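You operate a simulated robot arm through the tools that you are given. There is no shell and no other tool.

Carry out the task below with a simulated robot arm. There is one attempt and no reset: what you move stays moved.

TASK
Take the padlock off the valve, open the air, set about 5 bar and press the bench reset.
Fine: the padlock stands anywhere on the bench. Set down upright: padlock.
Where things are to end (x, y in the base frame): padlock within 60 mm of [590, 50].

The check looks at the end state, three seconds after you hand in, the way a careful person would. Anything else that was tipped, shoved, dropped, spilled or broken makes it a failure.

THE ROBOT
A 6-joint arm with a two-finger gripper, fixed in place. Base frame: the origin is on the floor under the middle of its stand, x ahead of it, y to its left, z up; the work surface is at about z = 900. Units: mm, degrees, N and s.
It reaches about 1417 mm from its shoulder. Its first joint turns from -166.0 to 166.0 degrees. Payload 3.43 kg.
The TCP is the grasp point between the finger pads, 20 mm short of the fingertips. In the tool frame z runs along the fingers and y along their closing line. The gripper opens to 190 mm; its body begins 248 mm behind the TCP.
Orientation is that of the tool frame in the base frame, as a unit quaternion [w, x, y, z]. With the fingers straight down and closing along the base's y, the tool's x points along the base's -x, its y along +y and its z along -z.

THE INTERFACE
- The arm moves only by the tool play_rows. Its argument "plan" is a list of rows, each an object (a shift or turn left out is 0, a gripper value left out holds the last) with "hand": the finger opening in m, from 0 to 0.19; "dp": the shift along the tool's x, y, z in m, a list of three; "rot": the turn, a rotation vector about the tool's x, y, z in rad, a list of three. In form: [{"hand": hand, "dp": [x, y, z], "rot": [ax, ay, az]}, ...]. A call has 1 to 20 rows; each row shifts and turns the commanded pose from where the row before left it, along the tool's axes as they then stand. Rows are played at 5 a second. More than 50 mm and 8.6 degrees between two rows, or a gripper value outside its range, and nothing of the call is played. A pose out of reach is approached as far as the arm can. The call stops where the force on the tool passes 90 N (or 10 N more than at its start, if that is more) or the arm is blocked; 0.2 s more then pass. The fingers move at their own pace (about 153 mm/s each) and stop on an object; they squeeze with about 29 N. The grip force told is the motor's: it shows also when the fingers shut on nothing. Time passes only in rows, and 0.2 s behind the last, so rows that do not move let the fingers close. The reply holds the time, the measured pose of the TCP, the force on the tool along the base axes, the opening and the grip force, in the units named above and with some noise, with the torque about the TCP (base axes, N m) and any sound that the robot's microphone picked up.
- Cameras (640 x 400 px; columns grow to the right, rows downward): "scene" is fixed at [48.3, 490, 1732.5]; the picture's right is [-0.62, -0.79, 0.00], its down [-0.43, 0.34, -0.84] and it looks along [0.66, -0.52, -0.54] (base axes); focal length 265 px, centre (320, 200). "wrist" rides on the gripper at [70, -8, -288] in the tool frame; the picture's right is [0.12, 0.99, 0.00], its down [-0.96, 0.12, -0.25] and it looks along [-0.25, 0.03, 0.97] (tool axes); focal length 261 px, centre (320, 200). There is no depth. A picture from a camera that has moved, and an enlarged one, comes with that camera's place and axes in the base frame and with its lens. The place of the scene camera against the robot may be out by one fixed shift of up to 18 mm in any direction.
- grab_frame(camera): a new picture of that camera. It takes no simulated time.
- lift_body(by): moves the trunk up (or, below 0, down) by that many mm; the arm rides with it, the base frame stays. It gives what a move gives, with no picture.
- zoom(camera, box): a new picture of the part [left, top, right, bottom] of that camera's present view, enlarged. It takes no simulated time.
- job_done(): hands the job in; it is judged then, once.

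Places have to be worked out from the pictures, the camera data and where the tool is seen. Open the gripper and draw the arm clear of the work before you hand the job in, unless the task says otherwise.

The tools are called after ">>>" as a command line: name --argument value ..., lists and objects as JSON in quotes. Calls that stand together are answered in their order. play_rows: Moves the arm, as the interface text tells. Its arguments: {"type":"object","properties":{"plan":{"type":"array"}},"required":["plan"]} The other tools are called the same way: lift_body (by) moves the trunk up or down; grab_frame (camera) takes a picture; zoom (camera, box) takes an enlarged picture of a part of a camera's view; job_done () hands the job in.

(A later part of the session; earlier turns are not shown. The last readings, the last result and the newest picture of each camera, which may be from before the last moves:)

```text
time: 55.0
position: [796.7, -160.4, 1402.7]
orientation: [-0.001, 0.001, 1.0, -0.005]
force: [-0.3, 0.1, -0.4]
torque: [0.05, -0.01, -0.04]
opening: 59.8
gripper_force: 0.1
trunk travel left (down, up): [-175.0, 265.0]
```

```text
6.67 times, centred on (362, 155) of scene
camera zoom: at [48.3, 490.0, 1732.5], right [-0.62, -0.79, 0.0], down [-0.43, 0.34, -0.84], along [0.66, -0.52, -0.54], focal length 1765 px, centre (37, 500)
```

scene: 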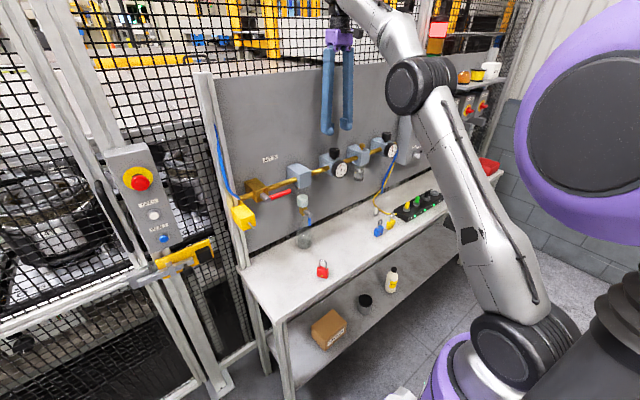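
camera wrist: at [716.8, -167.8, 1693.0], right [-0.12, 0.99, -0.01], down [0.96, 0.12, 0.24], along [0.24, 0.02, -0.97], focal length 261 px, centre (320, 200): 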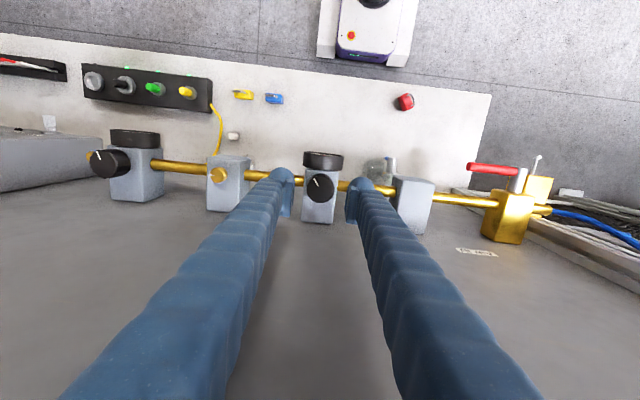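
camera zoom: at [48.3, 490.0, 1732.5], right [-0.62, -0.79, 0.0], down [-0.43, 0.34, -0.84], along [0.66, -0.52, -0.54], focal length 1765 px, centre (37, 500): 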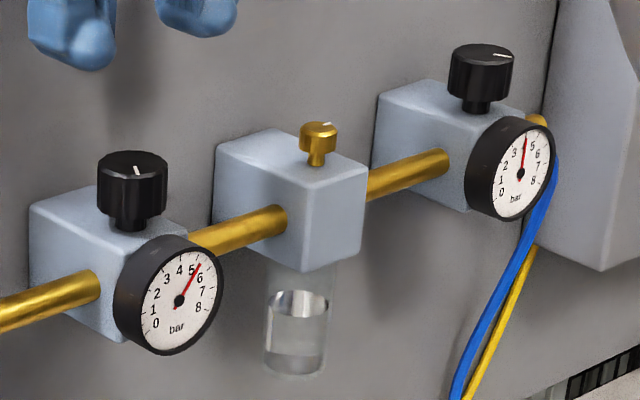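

Knob 1 stayed put and gauge 1 still shows 5. I move over knob 2 at safe height.

>>> play_rows --plan '[{"dp": [0, -0.0406, 0]}, {"dp": [0, -0.0406, 0]}, {"dp": [0, -0.0406, 0]}, {"dp": [0, -0.0406, 0]}, {"dp": [0, -0.0406, 0]}, {"dp": [0, -0.0406, 0]}, {"dp": [0, -0.0406, 0]}, {"dp": [0, -0.0406, 0]}, {}]'

>>> zoom --camera "wrist" --box '[240, 120, 400, 240]'

>>> grab_frame --camera "scene"

>>> grab_frame --camera "wrist"

```text
time: 57.0
position: [718.9, -447.5, 1354.5]
orientation: [-0.004, 0.0, 1.0, -0.005]
force: [-0.1, -0.2, 0.0]
torque: [0.08, -0.02, 0.0]
opening: 60.1
gripper_force: 0.0
out of reach, approached as far as the arm can: row 1, 2, 3, 4, 5, 6, 7, 8
trunk travel left (down, up): [-175.0, 265.0]
```

```text
3.33 times, centred on (320, 180) of wrist
camera zoom: at [650.9, -454.5, 1644.2], right [-0.12, 0.99, -0.01], down [0.96, 0.12, 0.24], along [0.24, 0.02, -0.97], focal length 869 px, centre (320, 267)
```

zoom: 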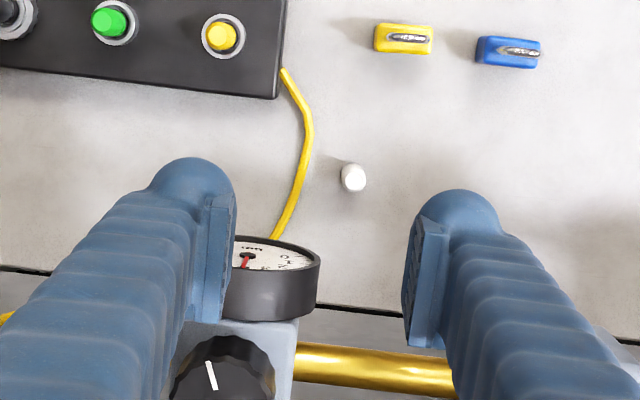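

```text
taken
```

scene: 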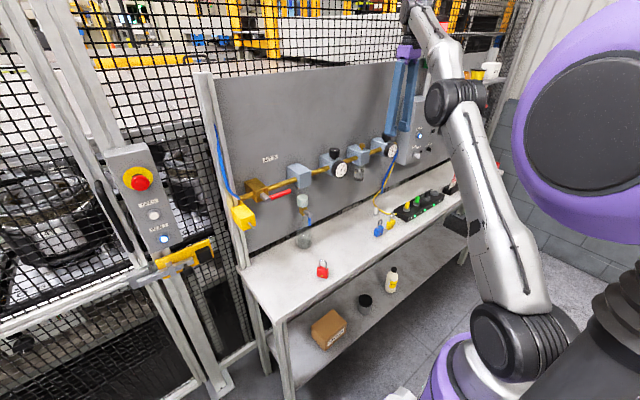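

```text
taken
camera wrist: at [650.9, -454.5, 1644.2], right [-0.12, 0.99, -0.01], down [0.96, 0.12, 0.24], along [0.24, 0.02, -0.97], focal length 261 px, centre (320, 200)
```

wrist: 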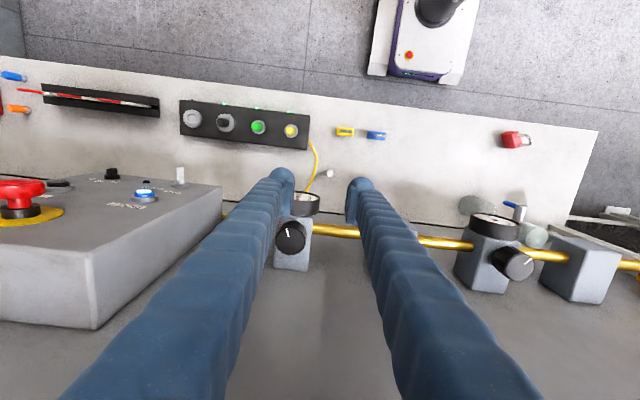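

The arm is now over-stretched because the trunk is low. I raise the trunk 200 mm again to bring the shoulder up, then re-aim.

>>> lift_body --by 200

>>> play_rows --plan '[{}, {}]'

```text
time: 59.1
position: [721.1, -447.1, 1556.5]
orientation: [-0.004, 0.001, 1.0, -0.005]
force: [0.6, 0.5, -0.5]
torque: [0.02, 0.01, 0.0]
opening: 60.2
gripper_force: 0.0
trunk travel left (down, up): [-375.0, 65.0]
```

```text
time: 59.7
position: [721.1, -446.4, 1555.8]
orientation: [-0.003, 0.0, 1.0, -0.005]
force: [0.0, -0.3, 0.1]
torque: [0.0, -0.02, 0.01]
opening: 60.1
gripper_force: 0.1
trunk travel left (down, up): [-375.0, 65.0]
```

The commanded pose follows the measured one. I move to above knob 2 at (796, −485, 1404).

>>> play_rows --plan '[{"dp": [-0.01875, -0.0096, 0.038]}, {"dp": [-0.01875, -0.0096, 0.038]}, {"dp": [-0.01875, -0.0096, 0.038]}, {"dp": [-0.01875, -0.0096, 0.038]}, {}]'

>>> zoom --camera "wrist" --box '[240, 120, 400, 240]'

>>> zoom --camera "scene" --box '[370, 20, 470, 180]'

```text
time: 60.9
position: [794.9, -487.6, 1405.2]
orientation: [-0.002, 0.001, 1.0, -0.005]
force: [0.1, -0.1, 0.0]
torque: [-0.01, -0.11, -0.02]
opening: 59.9
gripper_force: 0.0
trunk travel left (down, up): [-375.0, 65.0]
```

```text
3.33 times, centred on (320, 180) of wrist
camera zoom: at [724.3, -493.7, 1693.0], right [-0.12, 0.99, -0.01], down [0.96, 0.12, 0.24], along [0.24, 0.02, -0.97], focal length 869 px, centre (320, 267)
```

zoom: 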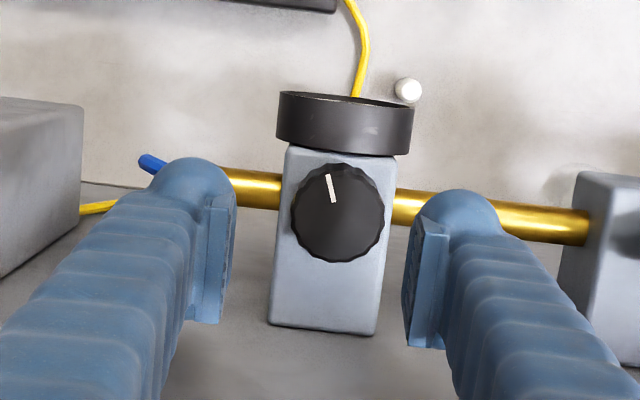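

```text
2.50 times, centred on (420, 100) of scene
camera zoom: at [48.3, 490.0, 1732.5], right [-0.62, -0.79, 0.0], down [-0.43, 0.34, -0.84], along [0.66, -0.52, -0.54], focal length 662 px, centre (70, 450)
```

zoom: 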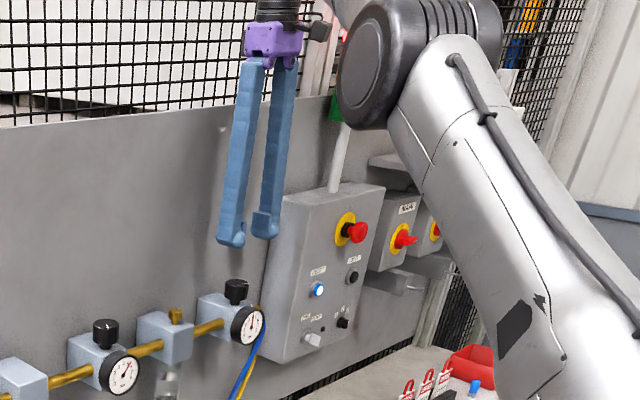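

Knob 2 sits about 8 mm to +y and 2 mm to +x of the tool axis. I correct, pre-rotate −25°, and descend part-way to verify.

>>> play_rows --plan '[{"dp": [-0.002, 0.008, 0]}, {"rot": [0, 0, -0.1454]}, {"rot": [0, 0, -0.1454]}, {"rot": [0, 0, -0.1454]}, {"dp": [0, 0, 0.03]}, {"dp": [0, 0, 0.032]}, {}]'

>>> zoom --camera "wrist" --box '[230, 100, 410, 260]'

>>> zoom --camera "scene" --box '[340, 60, 450, 180]'

```text
time: 62.5
position: [796.1, -481.6, 1341.9]
orientation: [-0.004, -0.217, 0.976, -0.004]
force: [-0.4, -0.2, 0.9]
torque: [-0.01, -0.05, 0.0]
opening: 60.1
gripper_force: 0.1
trunk travel left (down, up): [-375.0, 65.0]
```

```text
2.50 times, centred on (320, 180) of wrist
camera zoom: at [737.0, -516.1, 1630.9], right [-0.53, 0.85, -0.01], down [0.82, 0.51, 0.24], along [0.2, 0.12, -0.97], focal length 652 px, centre (320, 250)
```

zoom: 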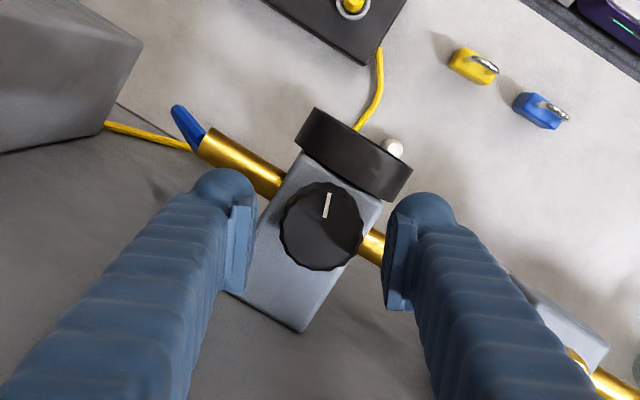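

```text
3.33 times, centred on (395, 120) of scene
camera zoom: at [48.3, 490.0, 1732.5], right [-0.62, -0.79, 0.0], down [-0.43, 0.34, -0.84], along [0.66, -0.52, -0.54], focal length 883 px, centre (70, 467)
```

zoom: 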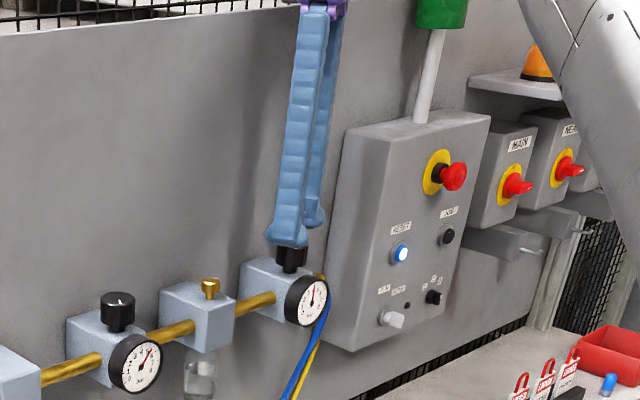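

Knob 2 is centred. I descend and close on it.

>>> play_rows --plan '[{"dp": [0, 0, 0.02]}, {"dp": [0, 0, 0.018]}, {}, {"hand": 0.02}, {}, {}]'

>>> zoom --camera "scene" --box '[360, 115, 410, 165]'

```text
time: 63.9
position: [796.1, -479.7, 1303.6]
orientation: [-0.004, -0.216, 0.976, -0.004]
force: [-2.3, 4.3, -3.8]
torque: [0.14, -0.07, -0.04]
opening: 40.8
gripper_force: 45.2
trunk travel left (down, up): [-375.0, 65.0]
```

```text
8.00 times, centred on (385, 140) of scene
camera zoom: at [48.3, 490.0, 1732.5], right [-0.62, -0.79, 0.0], down [-0.43, 0.34, -0.84], along [0.66, -0.52, -0.54], focal length 2118 px, centre (-200, 680)
```

zoom: 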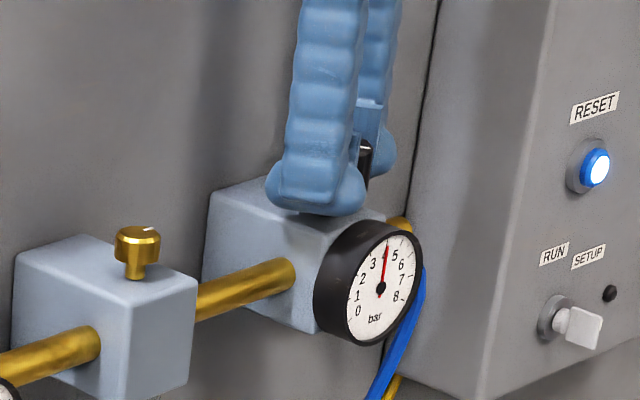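

Both RESET lamps came on once the pressure rose, so there is a pressure switch somewhere. As a harmless, reversible test of where it is measured, I turn knob 2 down 20° and watch the lamp and gauge 2.

>>> play_rows --plan '[{"rot": [0, 0, -0.1163]}, {"rot": [0, 0, -0.1163]}, {"rot": [0, 0, -0.1163]}, {}, {}]'

>>> zoom --camera "scene" --box '[360, 115, 440, 175]'

>>> zoom --camera "scene" --box '[100, 140, 220, 290]'

>>> zoom --camera "scene" --box '[400, 0, 480, 80]'

```text
time: 65.1
position: [796.9, -480.2, 1303.4]
orientation: [-0.005, -0.383, 0.924, -0.003]
force: [-2.3, 5.6, -0.3]
torque: [0.05, 0.04, -0.01]
opening: 40.5
gripper_force: 45.0
trunk travel left (down, up): [-375.0, 65.0]
```

```text
6.67 times, centred on (400, 145) of scene
camera zoom: at [48.3, 490.0, 1732.5], right [-0.62, -0.79, 0.0], down [-0.43, 0.34, -0.84], along [0.66, -0.52, -0.54], focal length 1765 px, centre (-213, 567)
```

zoom: 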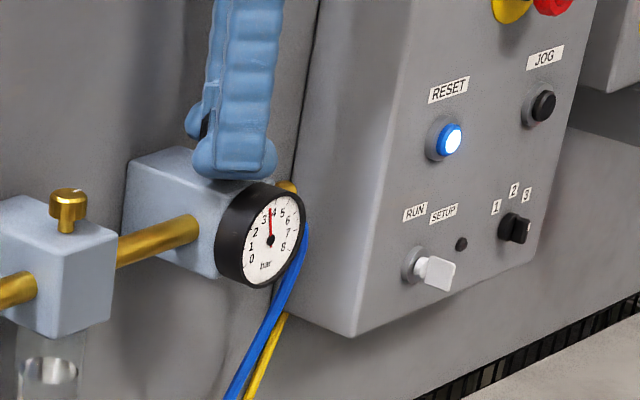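

```text
2.67 times, centred on (160, 215) of scene
camera zoom: at [48.3, 490.0, 1732.5], right [-0.62, -0.79, 0.0], down [-0.43, 0.34, -0.84], along [0.66, -0.52, -0.54], focal length 706 px, centre (747, 160)
```

zoom: 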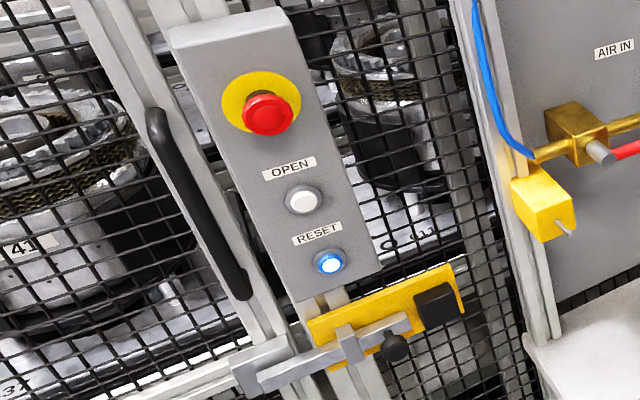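

```text
5.00 times, centred on (440, 40) of scene
camera zoom: at [48.3, 490.0, 1732.5], right [-0.62, -0.79, 0.0], down [-0.43, 0.34, -0.84], along [0.66, -0.52, -0.54], focal length 1324 px, centre (-280, 1000)
```

zoom: 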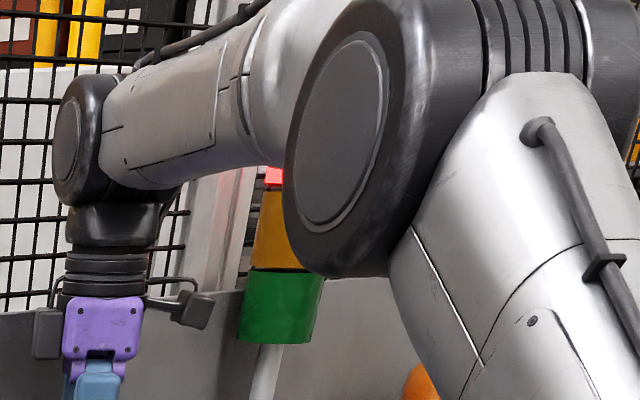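

Gauge 2 dropped to about 3.6 yet the lamp stayed lit, so the bench's pressure switch does not look at the second regulator's outlet (at 3.7 bar everywhere it was dark). I now turn knob 2 back up through 4 toward 5 to see whether anything responds there.

>>> play_rows --plan '[{"rot": [0, 0, 0.1375]}, {"rot": [0, 0, 0.1375]}, {"rot": [0, 0, 0.1375]}, {"rot": [0, 0, 0.1375]}, {"rot": [0, 0, 0.1375]}, {"rot": [0, 0, 0.1375]}, {"rot": [0, 0, 0.1375]}, {"rot": [0, 0, 0.1375]}, {}, {}]'

>>> zoom --camera "scene" --box '[360, 115, 440, 175]'

>>> zoom --camera "scene" --box '[328, 155, 356, 182]'

>>> grab_frame --camera "scene"

```text
time: 67.3
position: [795.8, -479.8, 1303.7]
orientation: [-0.002, 0.159, 0.987, -0.004]
force: [1.3, 2.3, 6.8]
torque: [0.04, -0.12, -0.03]
opening: 40.6
gripper_force: 45.5
trunk travel left (down, up): [-375.0, 65.0]
```

```text
6.67 times, centred on (400, 145) of scene
camera zoom: at [48.3, 490.0, 1732.5], right [-0.62, -0.79, 0.0], down [-0.43, 0.34, -0.84], along [0.66, -0.52, -0.54], focal length 1765 px, centre (-213, 567)
```

zoom: 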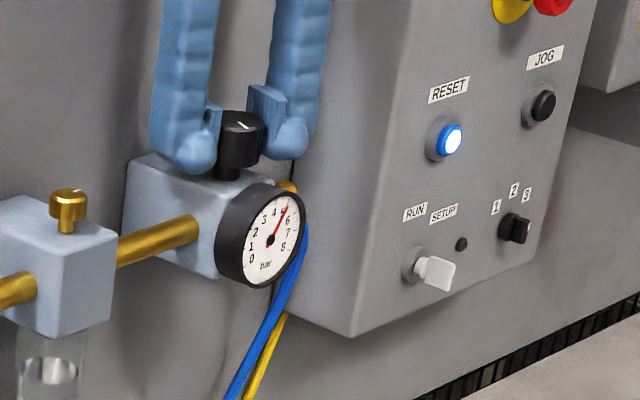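

```text
14.81 times, centred on (342, 168) of scene
camera zoom: at [48.3, 490.0, 1732.5], right [-0.62, -0.79, 0.0], down [-0.43, 0.34, -0.84], along [0.66, -0.52, -0.54], focal length 3923 px, centre (-6, 667)
```

zoom: 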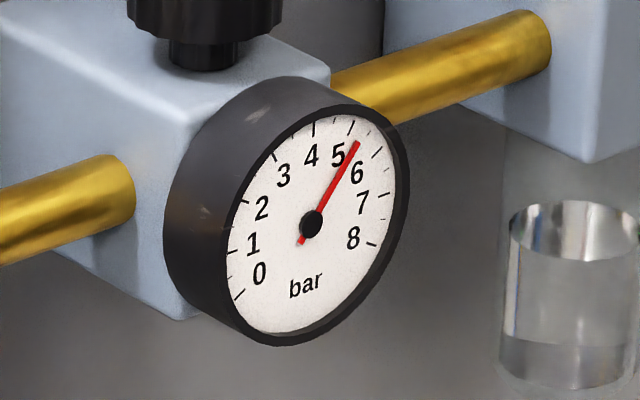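

```text
taken
```

scene: 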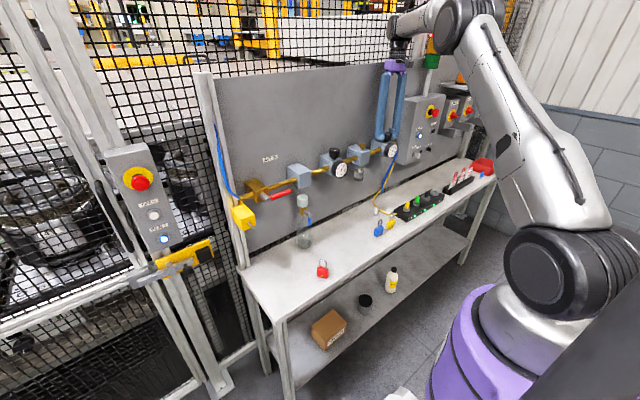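

Raising the outlet to 5 bar changed nothing else, and gauge 1 has now settled a little high (~5.3). I return knob 2 exactly to where I found it (−43°, 4 bar) and let the needles settle.

>>> play_rows --plan '[{"rot": [0, 0, -0.1252]}, {"rot": [0, 0, -0.1252]}, {"rot": [0, 0, -0.1252]}, {"rot": [0, 0, -0.1252]}, {"rot": [0, 0, -0.1252]}, {"rot": [0, 0, -0.1252]}, {}, {}, {}, {}, {}]'

>>> zoom --camera "scene" --box '[375, 135, 400, 160]'

>>> zoom --camera "scene" --box '[328, 155, 356, 182]'

>>> zoom --camera "scene" --box '[360, 115, 440, 175]'

```text
time: 69.7
position: [795.4, -479.5, 1303.5]
orientation: [-0.004, -0.216, 0.976, -0.003]
force: [2.8, 1.4, 6.6]
torque: [0.04, 0.01, 0.04]
opening: 40.7
gripper_force: 44.7
trunk travel left (down, up): [-375.0, 65.0]
```

```text
16.00 times, centred on (388, 148) of scene
camera zoom: at [48.3, 490.0, 1732.5], right [-0.62, -0.79, 0.0], down [-0.43, 0.34, -0.84], along [0.66, -0.52, -0.54], focal length 4236 px, centre (-760, 1040)
```

zoom: 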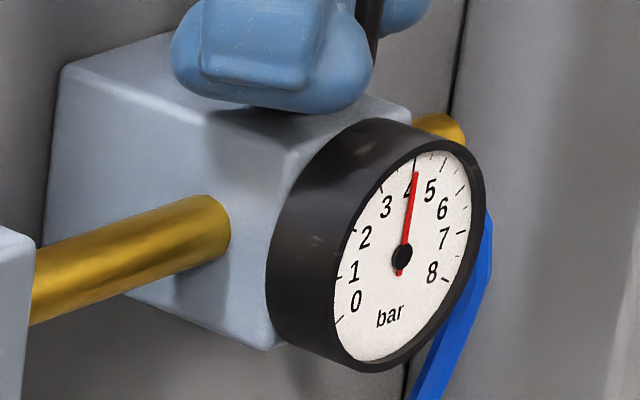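

```text
14.81 times, centred on (342, 168) of scene
camera zoom: at [48.3, 490.0, 1732.5], right [-0.62, -0.79, 0.0], down [-0.43, 0.34, -0.84], along [0.66, -0.52, -0.54], focal length 3923 px, centre (-6, 667)
```

zoom: 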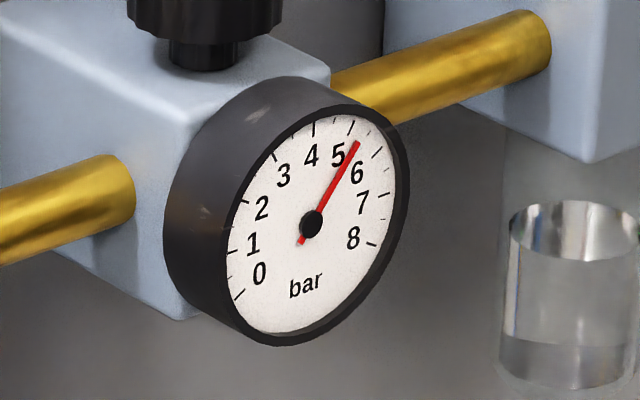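

```text
6.67 times, centred on (400, 145) of scene
camera zoom: at [48.3, 490.0, 1732.5], right [-0.62, -0.79, 0.0], down [-0.43, 0.34, -0.84], along [0.66, -0.52, -0.54], focal length 1765 px, centre (-213, 567)
```

zoom: 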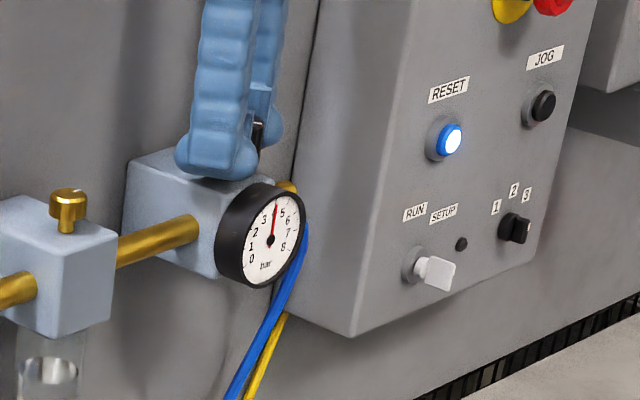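

Gauge 2 is exactly back at 4.0; gauge 1 sits at about 5.3. I release knob 2 and return to knob 1 to trim it, which also lets me see what pressure the lamp depends on.

>>> play_rows --plan '[{"hand": 0.06}, {}, {"dp": [0, 0, -0.02]}, {"dp": [0, 0, -0.04]}, {"dp": [0, 0, -0.04]}, {"rot": [0, 0, 0.1454]}, {"rot": [0, 0, 0.1454]}, {"rot": [0, 0, 0.1454]}, {"dp": [0, 0.0398, 0]}, {"dp": [0, 0.0398, 0]}, {"dp": [0, 0.0398, 0]}, {"dp": [0, 0.0398, 0]}, {"dp": [0, 0.0398, 0]}, {"dp": [0, 0.0398, 0]}, {"dp": [0, 0.0398, 0]}, {"dp": [0, 0.0398, 0]}, {}]'

>>> zoom --camera "wrist" --box '[240, 120, 400, 240]'

>>> zoom --camera "scene" --box '[320, 115, 440, 185]'

```text
time: 73.3
position: [797.0, -162.4, 1400.9]
orientation: [-0.004, 0.001, 1.0, -0.005]
force: [0.9, -1.2, -0.1]
torque: [0.0, -0.03, -0.02]
opening: 60.3
gripper_force: 0.0
trunk travel left (down, up): [-375.0, 65.0]
```

```text
3.33 times, centred on (320, 180) of wrist
camera zoom: at [727.7, -168.7, 1689.0], right [-0.12, 0.99, -0.01], down [0.96, 0.12, 0.24], along [0.24, 0.02, -0.97], focal length 869 px, centre (320, 267)
```

zoom: 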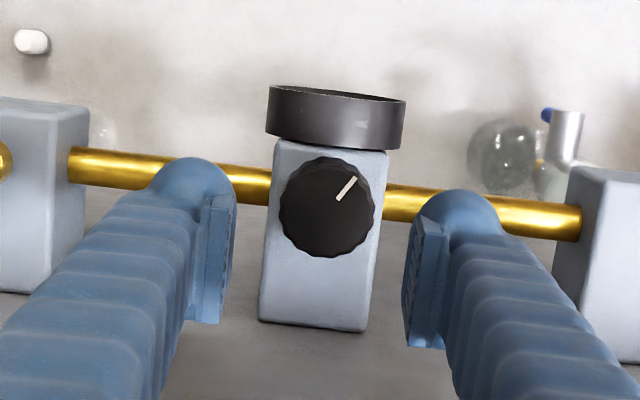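

```text
5.33 times, centred on (380, 150) of scene
camera zoom: at [48.3, 490.0, 1732.5], right [-0.62, -0.79, 0.0], down [-0.43, 0.34, -0.84], along [0.66, -0.52, -0.54], focal length 1412 px, centre (0, 467)
```

zoom: 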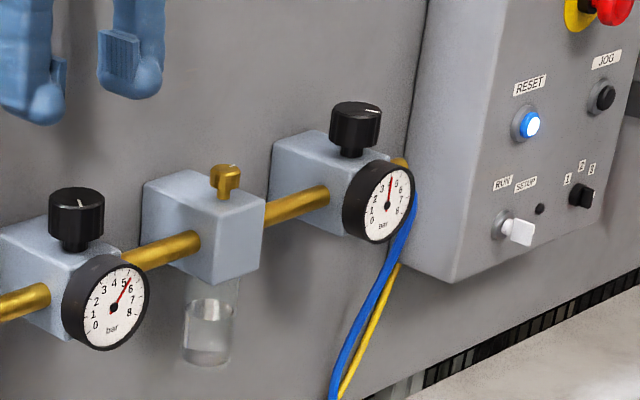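

Knob 1 is about 3 mm to +y of the axis; I correct, pre-rotate +20°, descend and grip it again.

>>> play_rows --plan '[{"dp": [0, 0.003, 0]}, {"rot": [0, 0, 0.1164]}, {"rot": [0, 0, 0.1164]}, {"rot": [0, 0, 0.1164]}, {"dp": [0, 0, 0.03]}, {"dp": [0, 0, 0.03]}, {}]'

>>> zoom --camera "wrist" --box '[230, 100, 410, 260]'

```text
time: 74.9
position: [796.9, -159.2, 1341.7]
orientation: [-0.003, 0.174, 0.985, -0.004]
force: [0.5, -0.1, -0.6]
torque: [0.02, -0.03, 0.0]
opening: 60.1
gripper_force: 0.1
trunk travel left (down, up): [-375.0, 65.0]
```

```text
2.50 times, centred on (320, 180) of wrist
camera zoom: at [729.5, -140.8, 1629.0], right [0.23, 0.97, -0.01], down [0.94, -0.22, 0.24], along [0.23, -0.07, -0.97], focal length 652 px, centre (320, 250)
```

zoom: 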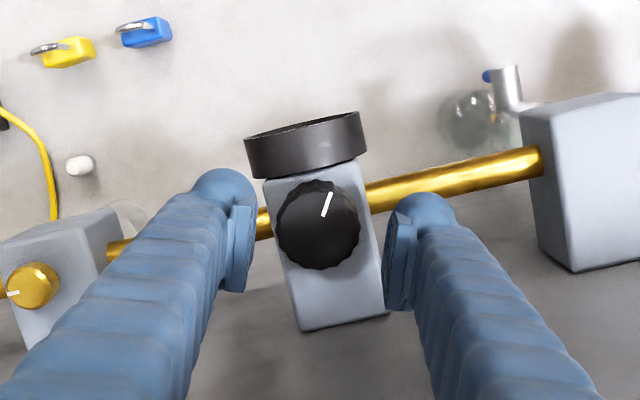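

Centred. I descend, grip, and turn counter-clockwise 45° as a test while gauge 2 stays at 4.

>>> play_rows --plan '[{"dp": [0, 0, 0.02]}, {"dp": [0, 0, 0.018]}, {}, {"hand": 0.02}, {}, {}, {"rot": [0, 0, -0.1309]}, {"rot": [0, 0, -0.1309]}, {"rot": [0, 0, -0.1309]}, {"rot": [0, 0, -0.1309]}, {"rot": [0, 0, -0.1309]}, {"rot": [0, 0, -0.1309]}, {}, {}, {}, {}]'

>>> zoom --camera "scene" --box '[320, 115, 440, 185]'

>>> zoom --camera "scene" --box '[328, 155, 356, 182]'

>>> zoom --camera "scene" --box '[375, 135, 400, 160]'

```text
time: 78.3
position: [795.8, -160.0, 1302.0]
orientation: [-0.003, -0.216, 0.976, -0.003]
force: [-2.0, -7.1, -6.1]
torque: [-0.05, 0.12, -0.01]
opening: 40.7
gripper_force: 44.9
trunk travel left (down, up): [-375.0, 65.0]
```

```text
5.33 times, centred on (380, 150) of scene
camera zoom: at [48.3, 490.0, 1732.5], right [-0.62, -0.79, 0.0], down [-0.43, 0.34, -0.84], along [0.66, -0.52, -0.54], focal length 1412 px, centre (0, 467)
```

zoom: 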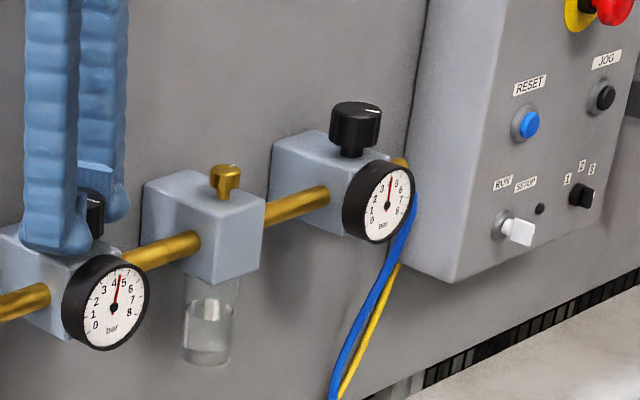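

```text
14.81 times, centred on (342, 168) of scene
camera zoom: at [48.3, 490.0, 1732.5], right [-0.62, -0.79, 0.0], down [-0.43, 0.34, -0.84], along [0.66, -0.52, -0.54], focal length 3923 px, centre (-6, 667)
```

zoom: 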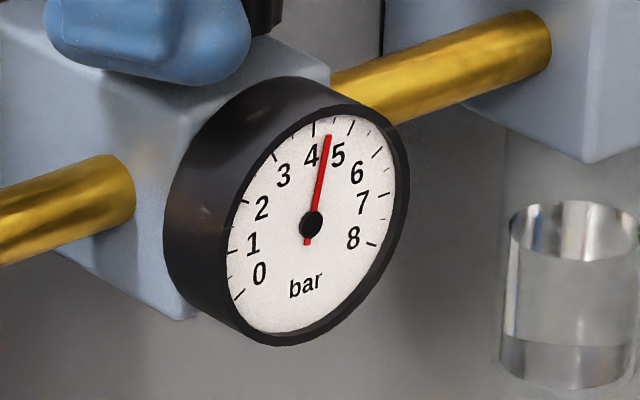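

```text
16.00 times, centred on (388, 148) of scene
camera zoom: at [48.3, 490.0, 1732.5], right [-0.62, -0.79, 0.0], down [-0.43, 0.34, -0.84], along [0.66, -0.52, -0.54], focal length 4236 px, centre (-760, 1040)
```

zoom: 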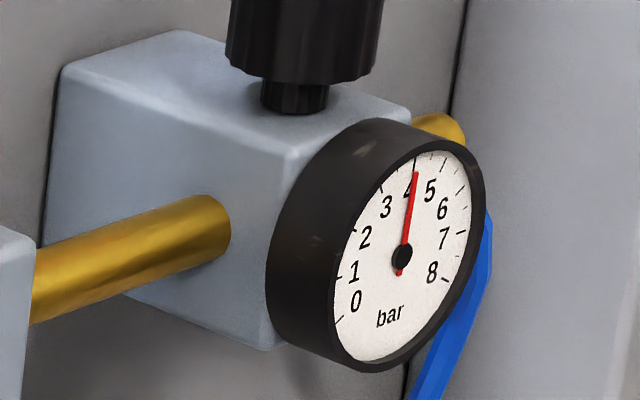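

That settles it: with gauge 2 unchanged at 4.0 and gauge 1 lowered to about 4.4, the RESET lamp went out. The bench pressure is the first regulator's, and knob 2 stays as found. I bring knob 1 back up by 28° toward 5.0 and wait for it to settle.

>>> play_rows --plan '[{"rot": [0, 0, 0.1222]}, {"rot": [0, 0, 0.1222]}, {"rot": [0, 0, 0.1222]}, {"rot": [0, 0, 0.1222]}, {}, {}, {}, {}, {}, {}, {}, {}, {}, {}]'

>>> zoom --camera "scene" --box '[328, 155, 356, 182]'

>>> zoom --camera "scene" --box '[320, 115, 440, 185]'

```text
time: 81.3
position: [797.4, -159.9, 1302.3]
orientation: [-0.003, 0.027, 1.0, -0.004]
force: [-0.1, -13.8, -0.3]
torque: [-0.06, -0.08, 0.03]
opening: 40.6
gripper_force: 44.9
trunk travel left (down, up): [-375.0, 65.0]
```

```text
14.81 times, centred on (342, 168) of scene
camera zoom: at [48.3, 490.0, 1732.5], right [-0.62, -0.79, 0.0], down [-0.43, 0.34, -0.84], along [0.66, -0.52, -0.54], focal length 3923 px, centre (-6, 667)
```

zoom: 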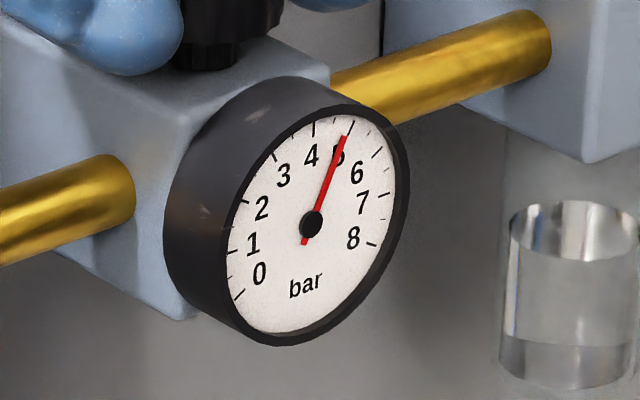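

```text
5.33 times, centred on (380, 150) of scene
camera zoom: at [48.3, 490.0, 1732.5], right [-0.62, -0.79, 0.0], down [-0.43, 0.34, -0.84], along [0.66, -0.52, -0.54], focal length 1412 px, centre (0, 467)
```

zoom: 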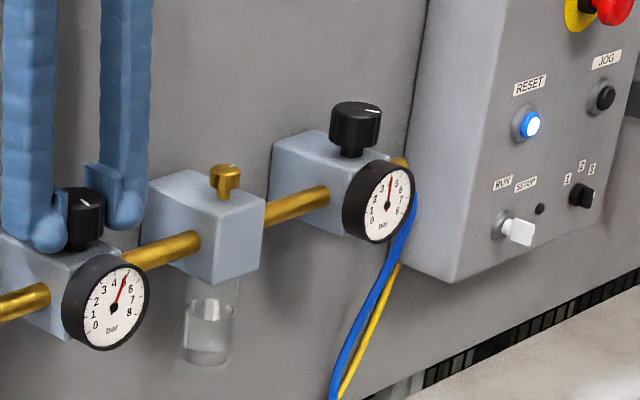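

Gauge 1 now reads about 4.9 and the lamp is lit again. I add about 2°, release, rise, and read once more.

>>> play_rows --plan '[{"rot": [0, 0, 0.04]}, {}, {}, {"hand": 0.06}, {}, {"dp": [0, 0, -0.02]}, {"dp": [0, 0, -0.04]}, {"dp": [0, 0, -0.04]}, {}, {}, {}, {}]'

>>> zoom --camera "scene" --box '[328, 155, 356, 182]'

>>> zoom --camera "scene" --box '[365, 125, 405, 165]'

>>> grab_frame --camera "scene"

```text
time: 83.9
position: [795.7, -157.9, 1404.1]
orientation: [-0.003, 0.047, 0.999, -0.006]
force: [-0.2, -0.2, 0.8]
torque: [-0.03, 0.0, -0.03]
opening: 60.4
gripper_force: 0.0
trunk travel left (down, up): [-375.0, 65.0]
```

```text
14.81 times, centred on (342, 168) of scene
camera zoom: at [48.3, 490.0, 1732.5], right [-0.62, -0.79, 0.0], down [-0.43, 0.34, -0.84], along [0.66, -0.52, -0.54], focal length 3923 px, centre (-6, 667)
```

zoom: 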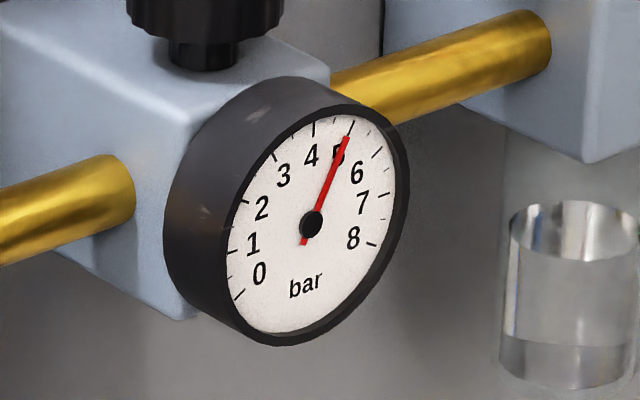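

```text
10.00 times, centred on (385, 145) of scene
camera zoom: at [48.3, 490.0, 1732.5], right [-0.62, -0.79, 0.0], down [-0.43, 0.34, -0.84], along [0.66, -0.52, -0.54], focal length 2648 px, centre (-330, 750)
```

zoom: 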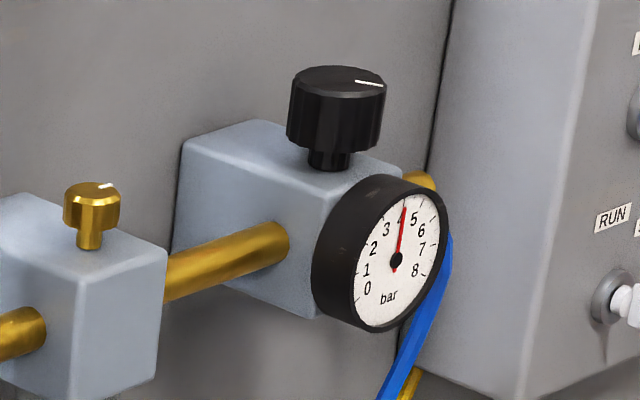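

```text
taken
```

scene: 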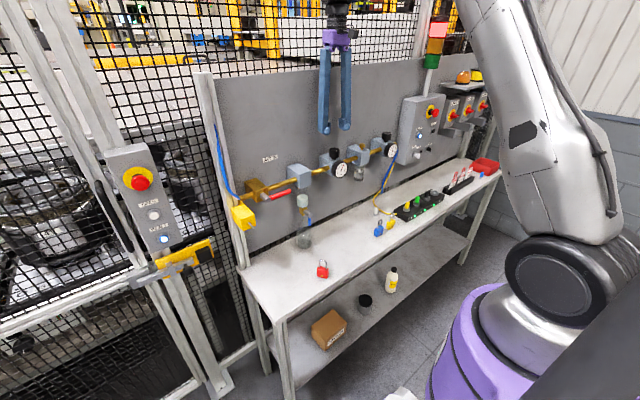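

Gauge 1 is at about 5.0, gauge 2 and its knob are as found, and the RESET lamp is lit. Next I take the gripper, closed, out to the right in front of the control box, still pointing down.

>>> play_rows --plan '[{"hand": 0.0, "rot": [0, 0, -0.094]}, {"dp": [0.04, 0, 0]}, {"dp": [0.0142, -0.0427, 0]}, {"dp": [0.0142, -0.0427, 0]}, {"dp": [0.0142, -0.0427, 0]}, {"dp": [0.0142, -0.0427, 0]}, {"dp": [0.0142, -0.0427, 0]}, {"dp": [0.0142, -0.0427, 0]}, {"dp": [0.0142, -0.0427, 0]}, {"dp": [0.0142, -0.0427, 0]}, {"dp": [0.0142, -0.0427, 0]}, {"dp": [0.0142, -0.0427, 0]}, {"dp": [0.0142, -0.0427, 0]}, {"dp": [0.0142, -0.0427, 0]}, {}]'

>>> grab_frame --camera "scene"

>>> grab_frame --camera "wrist"

```text
time: 87.1
position: [586.7, -669.0, 1410.4]
orientation: [-0.003, 0.0, 1.0, -0.005]
force: [-0.6, 0.6, 0.5]
torque: [-0.02, -0.03, 0.03]
opening: 0.0
gripper_force: 28.9
trunk travel left (down, up): [-375.0, 65.0]
```

```text
taken
```

scene: 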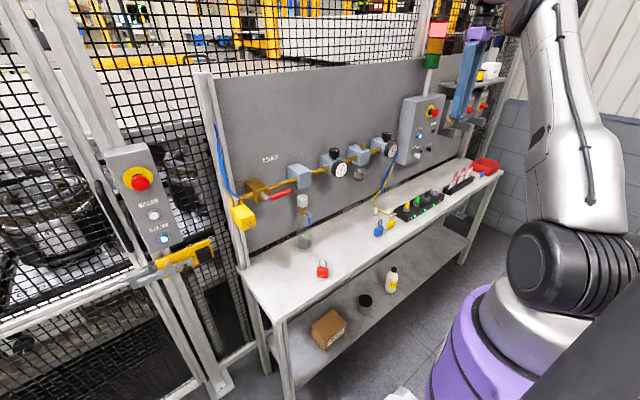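

```text
taken
camera wrist: at [517.4, -675.5, 1699.2], right [-0.12, 0.99, -0.01], down [0.96, 0.12, 0.24], along [0.24, 0.02, -0.97], focal length 261 px, centre (320, 200)
```

wrist: 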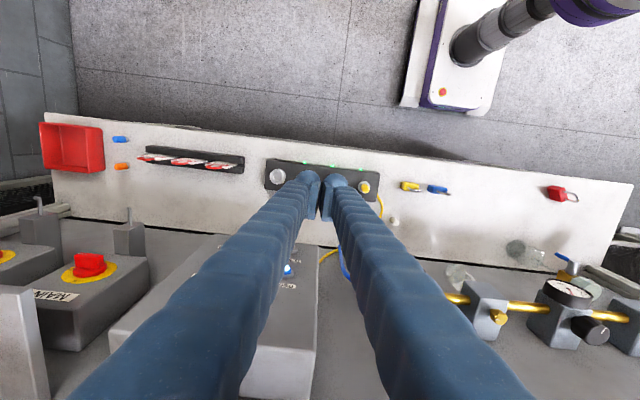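

RESET shows at roughly (768, −709, 1257). I pitch the gripper up to horizontal so it points at the panel.

>>> play_rows --plan '[{"rot": [0, -0.1428, 0]}, {"rot": [0, -0.1428, 0]}, {"rot": [0, -0.1428, 0]}, {"rot": [0, -0.1428, 0]}, {"rot": [0, -0.1428, 0]}, {"rot": [0, -0.1428, 0]}, {"rot": [0, -0.1428, 0]}, {"rot": [0, -0.1428, 0]}, {"rot": [0, -0.1428, 0]}, {"rot": [0, -0.1428, 0]}, {"rot": [0, -0.1428, 0]}, {}]'

>>> grab_frame --camera "wrist"

>>> grab_frame --camera "scene"

```text
time: 89.7
position: [585.9, -670.1, 1409.6]
orientation: [0.706, -0.002, 0.709, -0.004]
force: [-0.5, -0.5, 0.2]
torque: [-0.02, 0.01, 0.03]
opening: 0.2
gripper_force: 28.7
trunk travel left (down, up): [-375.0, 65.0]
```

```text
taken
camera wrist: at [296.9, -680.4, 1340.8], right [0.0, 0.99, -0.13], down [-0.24, 0.12, 0.96], along [0.97, 0.03, 0.24], focal length 261 px, centre (320, 200)
```

wrist: 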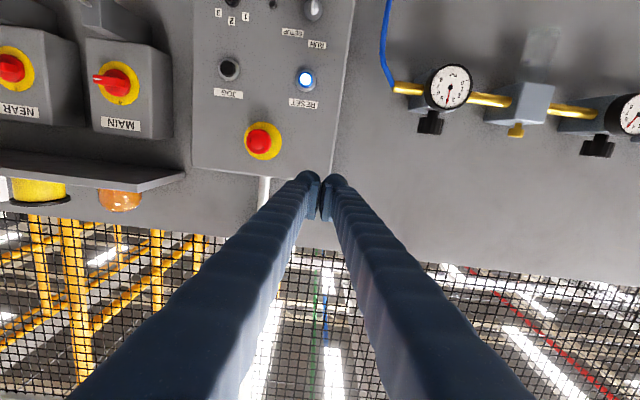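

```text
taken
```

scene: 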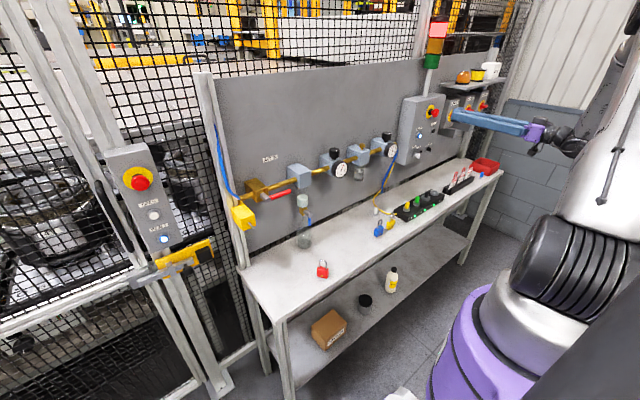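

The front view puts RESET at about (767, −716, 1258), JOG to its right and the E-stop at y≈−779. I lower to the button's height at x≈640 with the right-hand fingertip lined up on it.

>>> play_rows --plan '[{"dp": [0.0379, -0.00625, 0.0135]}, {"dp": [0.0379, -0.00625, 0.0135]}, {"dp": [0.0379, -0.00625, 0.0135]}, {"dp": [0.0379, -0.00625, 0.0135]}, {}]'

>>> grab_frame --camera "wrist"

>>> zoom --camera "wrist" --box '[220, 100, 400, 240]'

>>> zoom --camera "scene" --box '[390, 80, 530, 180]'

```text
time: 90.9
position: [639.0, -697.2, 1257.6]
orientation: [0.705, -0.004, 0.709, -0.004]
force: [0.1, -0.1, -0.4]
torque: [0.03, 0.03, 0.02]
opening: 0.0
gripper_force: 28.8
trunk travel left (down, up): [-375.0, 65.0]
```

```text
taken
camera wrist: at [350.2, -706.5, 1189.0], right [0.0, 0.99, -0.13], down [-0.24, 0.13, 0.96], along [0.97, 0.03, 0.24], focal length 261 px, centre (320, 200)
```

wrist: 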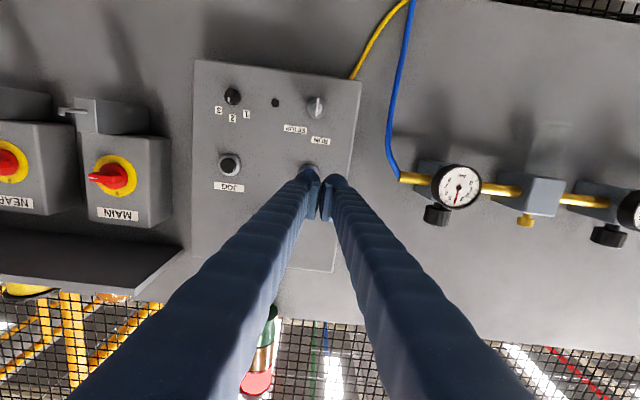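

```text
2.86 times, centred on (310, 170) of wrist
camera zoom: at [350.2, -706.5, 1189.0], right [0.0, 0.99, -0.13], down [-0.24, 0.13, 0.96], along [0.97, 0.03, 0.24], focal length 745 px, centre (349, 286)
```

zoom: 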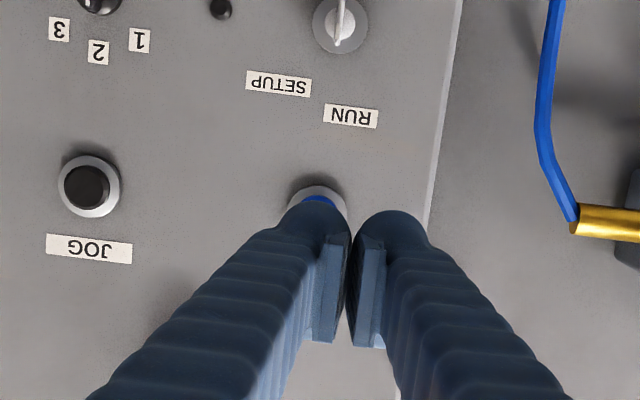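

```text
4.00 times, centred on (460, 130) of scene
camera zoom: at [48.3, 490.0, 1732.5], right [-0.62, -0.79, 0.0], down [-0.43, 0.34, -0.84], along [0.66, -0.52, -0.54], focal length 1059 px, centre (-240, 480)
```

zoom: 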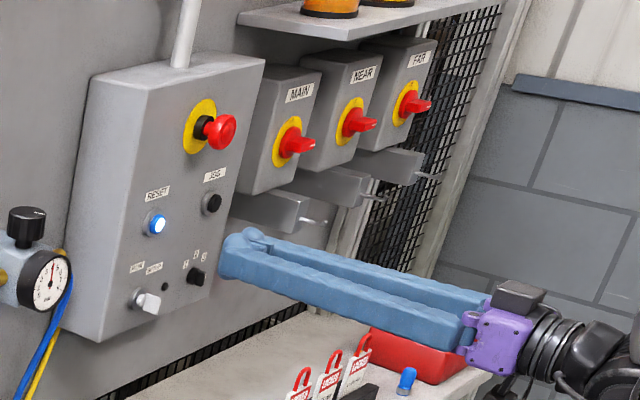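

The fingertip of the right-hand finger is nearly on the button axis (needs ~4 mm to −y). I correct and advance to within about 20 mm.

>>> play_rows --plan '[{"dp": [0.0015, -0.004, 0]}, {"dp": [0, 0, 0.04]}, {"dp": [0, 0, 0.04]}, {}]'

>>> zoom --camera "scene" --box '[395, 90, 475, 170]'

>>> zoom --camera "wrist" --box '[220, 100, 400, 240]'

```text
time: 91.9
position: [717.9, -701.5, 1255.1]
orientation: [0.705, -0.003, 0.709, -0.004]
force: [0.2, 0.0, -0.1]
torque: [-0.04, -0.02, -0.01]
opening: 0.2
gripper_force: 29.1
trunk travel left (down, up): [-375.0, 65.0]
```

```text
5.00 times, centred on (435, 130) of scene
camera zoom: at [48.3, 490.0, 1732.5], right [-0.62, -0.79, 0.0], down [-0.43, 0.34, -0.84], along [0.66, -0.52, -0.54], focal length 1324 px, centre (-255, 550)
```

zoom: 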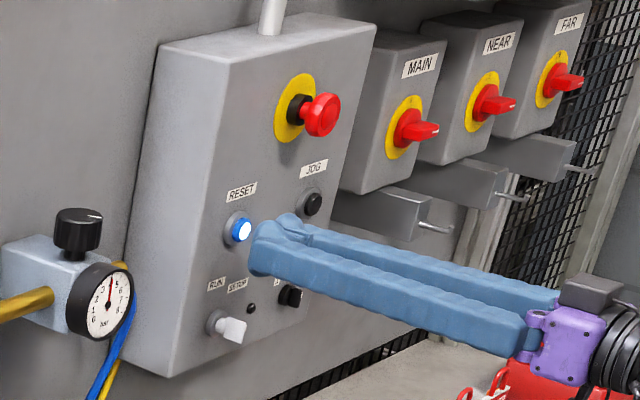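

```text
2.86 times, centred on (310, 170) of wrist
camera zoom: at [429.3, -711.0, 1187.0], right [0.0, 0.99, -0.13], down [-0.24, 0.12, 0.96], along [0.97, 0.03, 0.24], focal length 745 px, centre (349, 286)
```

zoom: 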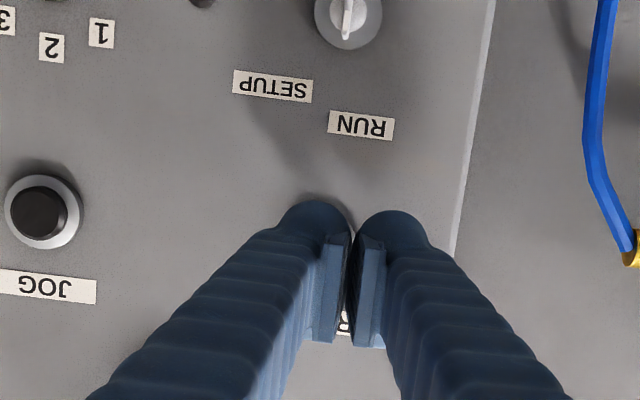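

I check the alignment more closely from the scene camera before touching.

>>> zoom --camera "scene" --box '[430, 120, 470, 150]'

>>> zoom --camera "wrist" --box '[270, 140, 350, 200]'

```text
13.33 times, centred on (450, 135) of scene
camera zoom: at [48.3, 490.0, 1732.5], right [-0.62, -0.79, 0.0], down [-0.43, 0.34, -0.84], along [0.66, -0.52, -0.54], focal length 3530 px, centre (-1413, 1067)
```

zoom: 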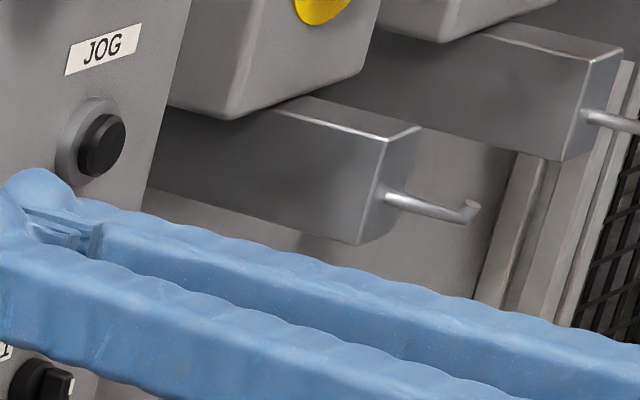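

```text
6.67 times, centred on (310, 170) of wrist
camera zoom: at [429.3, -711.0, 1187.0], right [0.0, 0.99, -0.13], down [-0.24, 0.12, 0.96], along [0.97, 0.03, 0.24], focal length 1738 px, centre (387, 400)
```

zoom: 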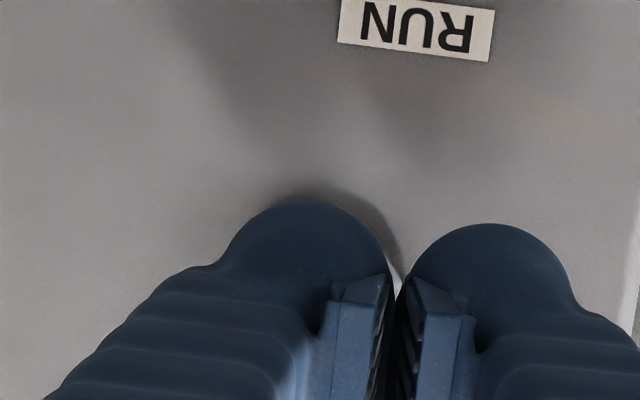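

The wrist view confirms the fingertip is on the button axis within ~2 mm. I advance slowly in small steps until contact.

>>> play_rows --plan '[{"dp": [0.001, 0, 0.008]}, {"dp": [0, 0, 0.004]}, {"dp": [0, 0, 0.003]}, {}]'

>>> zoom --camera "scene" --box '[405, 105, 455, 155]'

```text
time: 92.9
position: [734.3, -701.2, 1254.7]
orientation: [0.705, -0.002, 0.709, -0.003]
force: [0.6, -0.3, 0.2]
torque: [0.0, 0.02, 0.0]
opening: 0.0
gripper_force: 29.5
trunk travel left (down, up): [-375.0, 65.0]
```

```text
8.00 times, centred on (430, 130) of scene
camera zoom: at [48.3, 490.0, 1732.5], right [-0.62, -0.79, 0.0], down [-0.43, 0.34, -0.84], along [0.66, -0.52, -0.54], focal length 2118 px, centre (-560, 760)
```

zoom: 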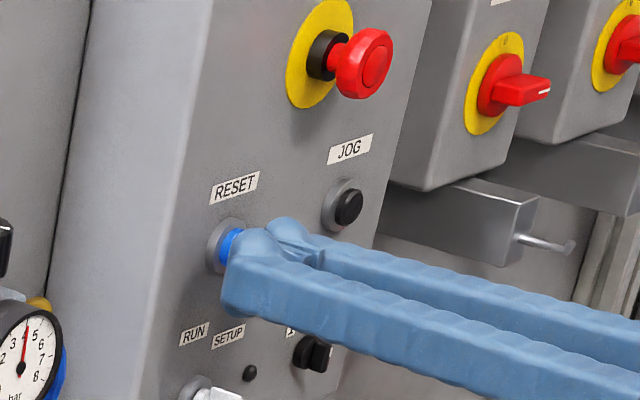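

Still no contact at x≈754. I shift 2 mm to +y and 3 mm down to centre better on the button, and press forward in 3 mm steps.

>>> play_rows --plan '[{"dp": [0.003, 0.002, 0]}, {"dp": [0, 0, 0.003]}, {"dp": [0, 0, 0.003]}, {}]'

>>> zoom --camera "scene" --box '[405, 105, 455, 155]'

>>> zoom --camera "wrist" --box '[270, 140, 350, 200]'

```text
time: 93.9
position: [740.8, -699.5, 1251.7]
orientation: [0.705, -0.003, 0.709, -0.003]
force: [0.2, 0.0, -0.2]
torque: [-0.02, 0.01, -0.01]
opening: 0.0
gripper_force: 28.9
trunk travel left (down, up): [-375.0, 65.0]
```

```text
8.00 times, centred on (430, 130) of scene
camera zoom: at [48.3, 490.0, 1732.5], right [-0.62, -0.79, 0.0], down [-0.43, 0.34, -0.84], along [0.66, -0.52, -0.54], focal length 2118 px, centre (-560, 760)
```

zoom: 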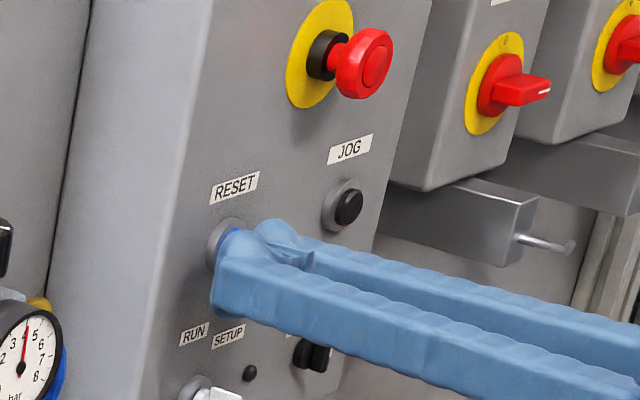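

```text
6.67 times, centred on (310, 170) of wrist
camera zoom: at [451.4, -708.6, 1183.1], right [0.0, 0.99, -0.13], down [-0.24, 0.12, 0.96], along [0.97, 0.03, 0.24], focal length 1738 px, centre (387, 400)
```

zoom: 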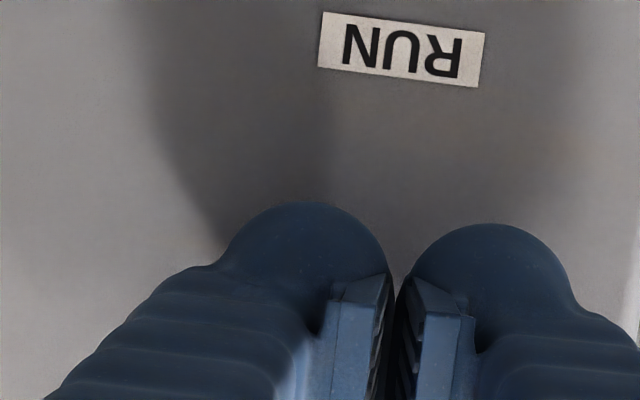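

No contact yet (tip ≈ 761). I continue in 2–3 mm steps.

>>> play_rows --plan '[{"dp": [0, 0, 0.003]}, {"dp": [0, 0, 0.002]}, {}]'

```text
time: 94.7
position: [745.7, -699.6, 1249.5]
orientation: [0.705, -0.004, 0.71, -0.003]
force: [0.1, 0.8, -0.5]
torque: [-0.01, 0.01, 0.01]
opening: 0.0
gripper_force: 29.5
trunk travel left (down, up): [-375.0, 65.0]
```

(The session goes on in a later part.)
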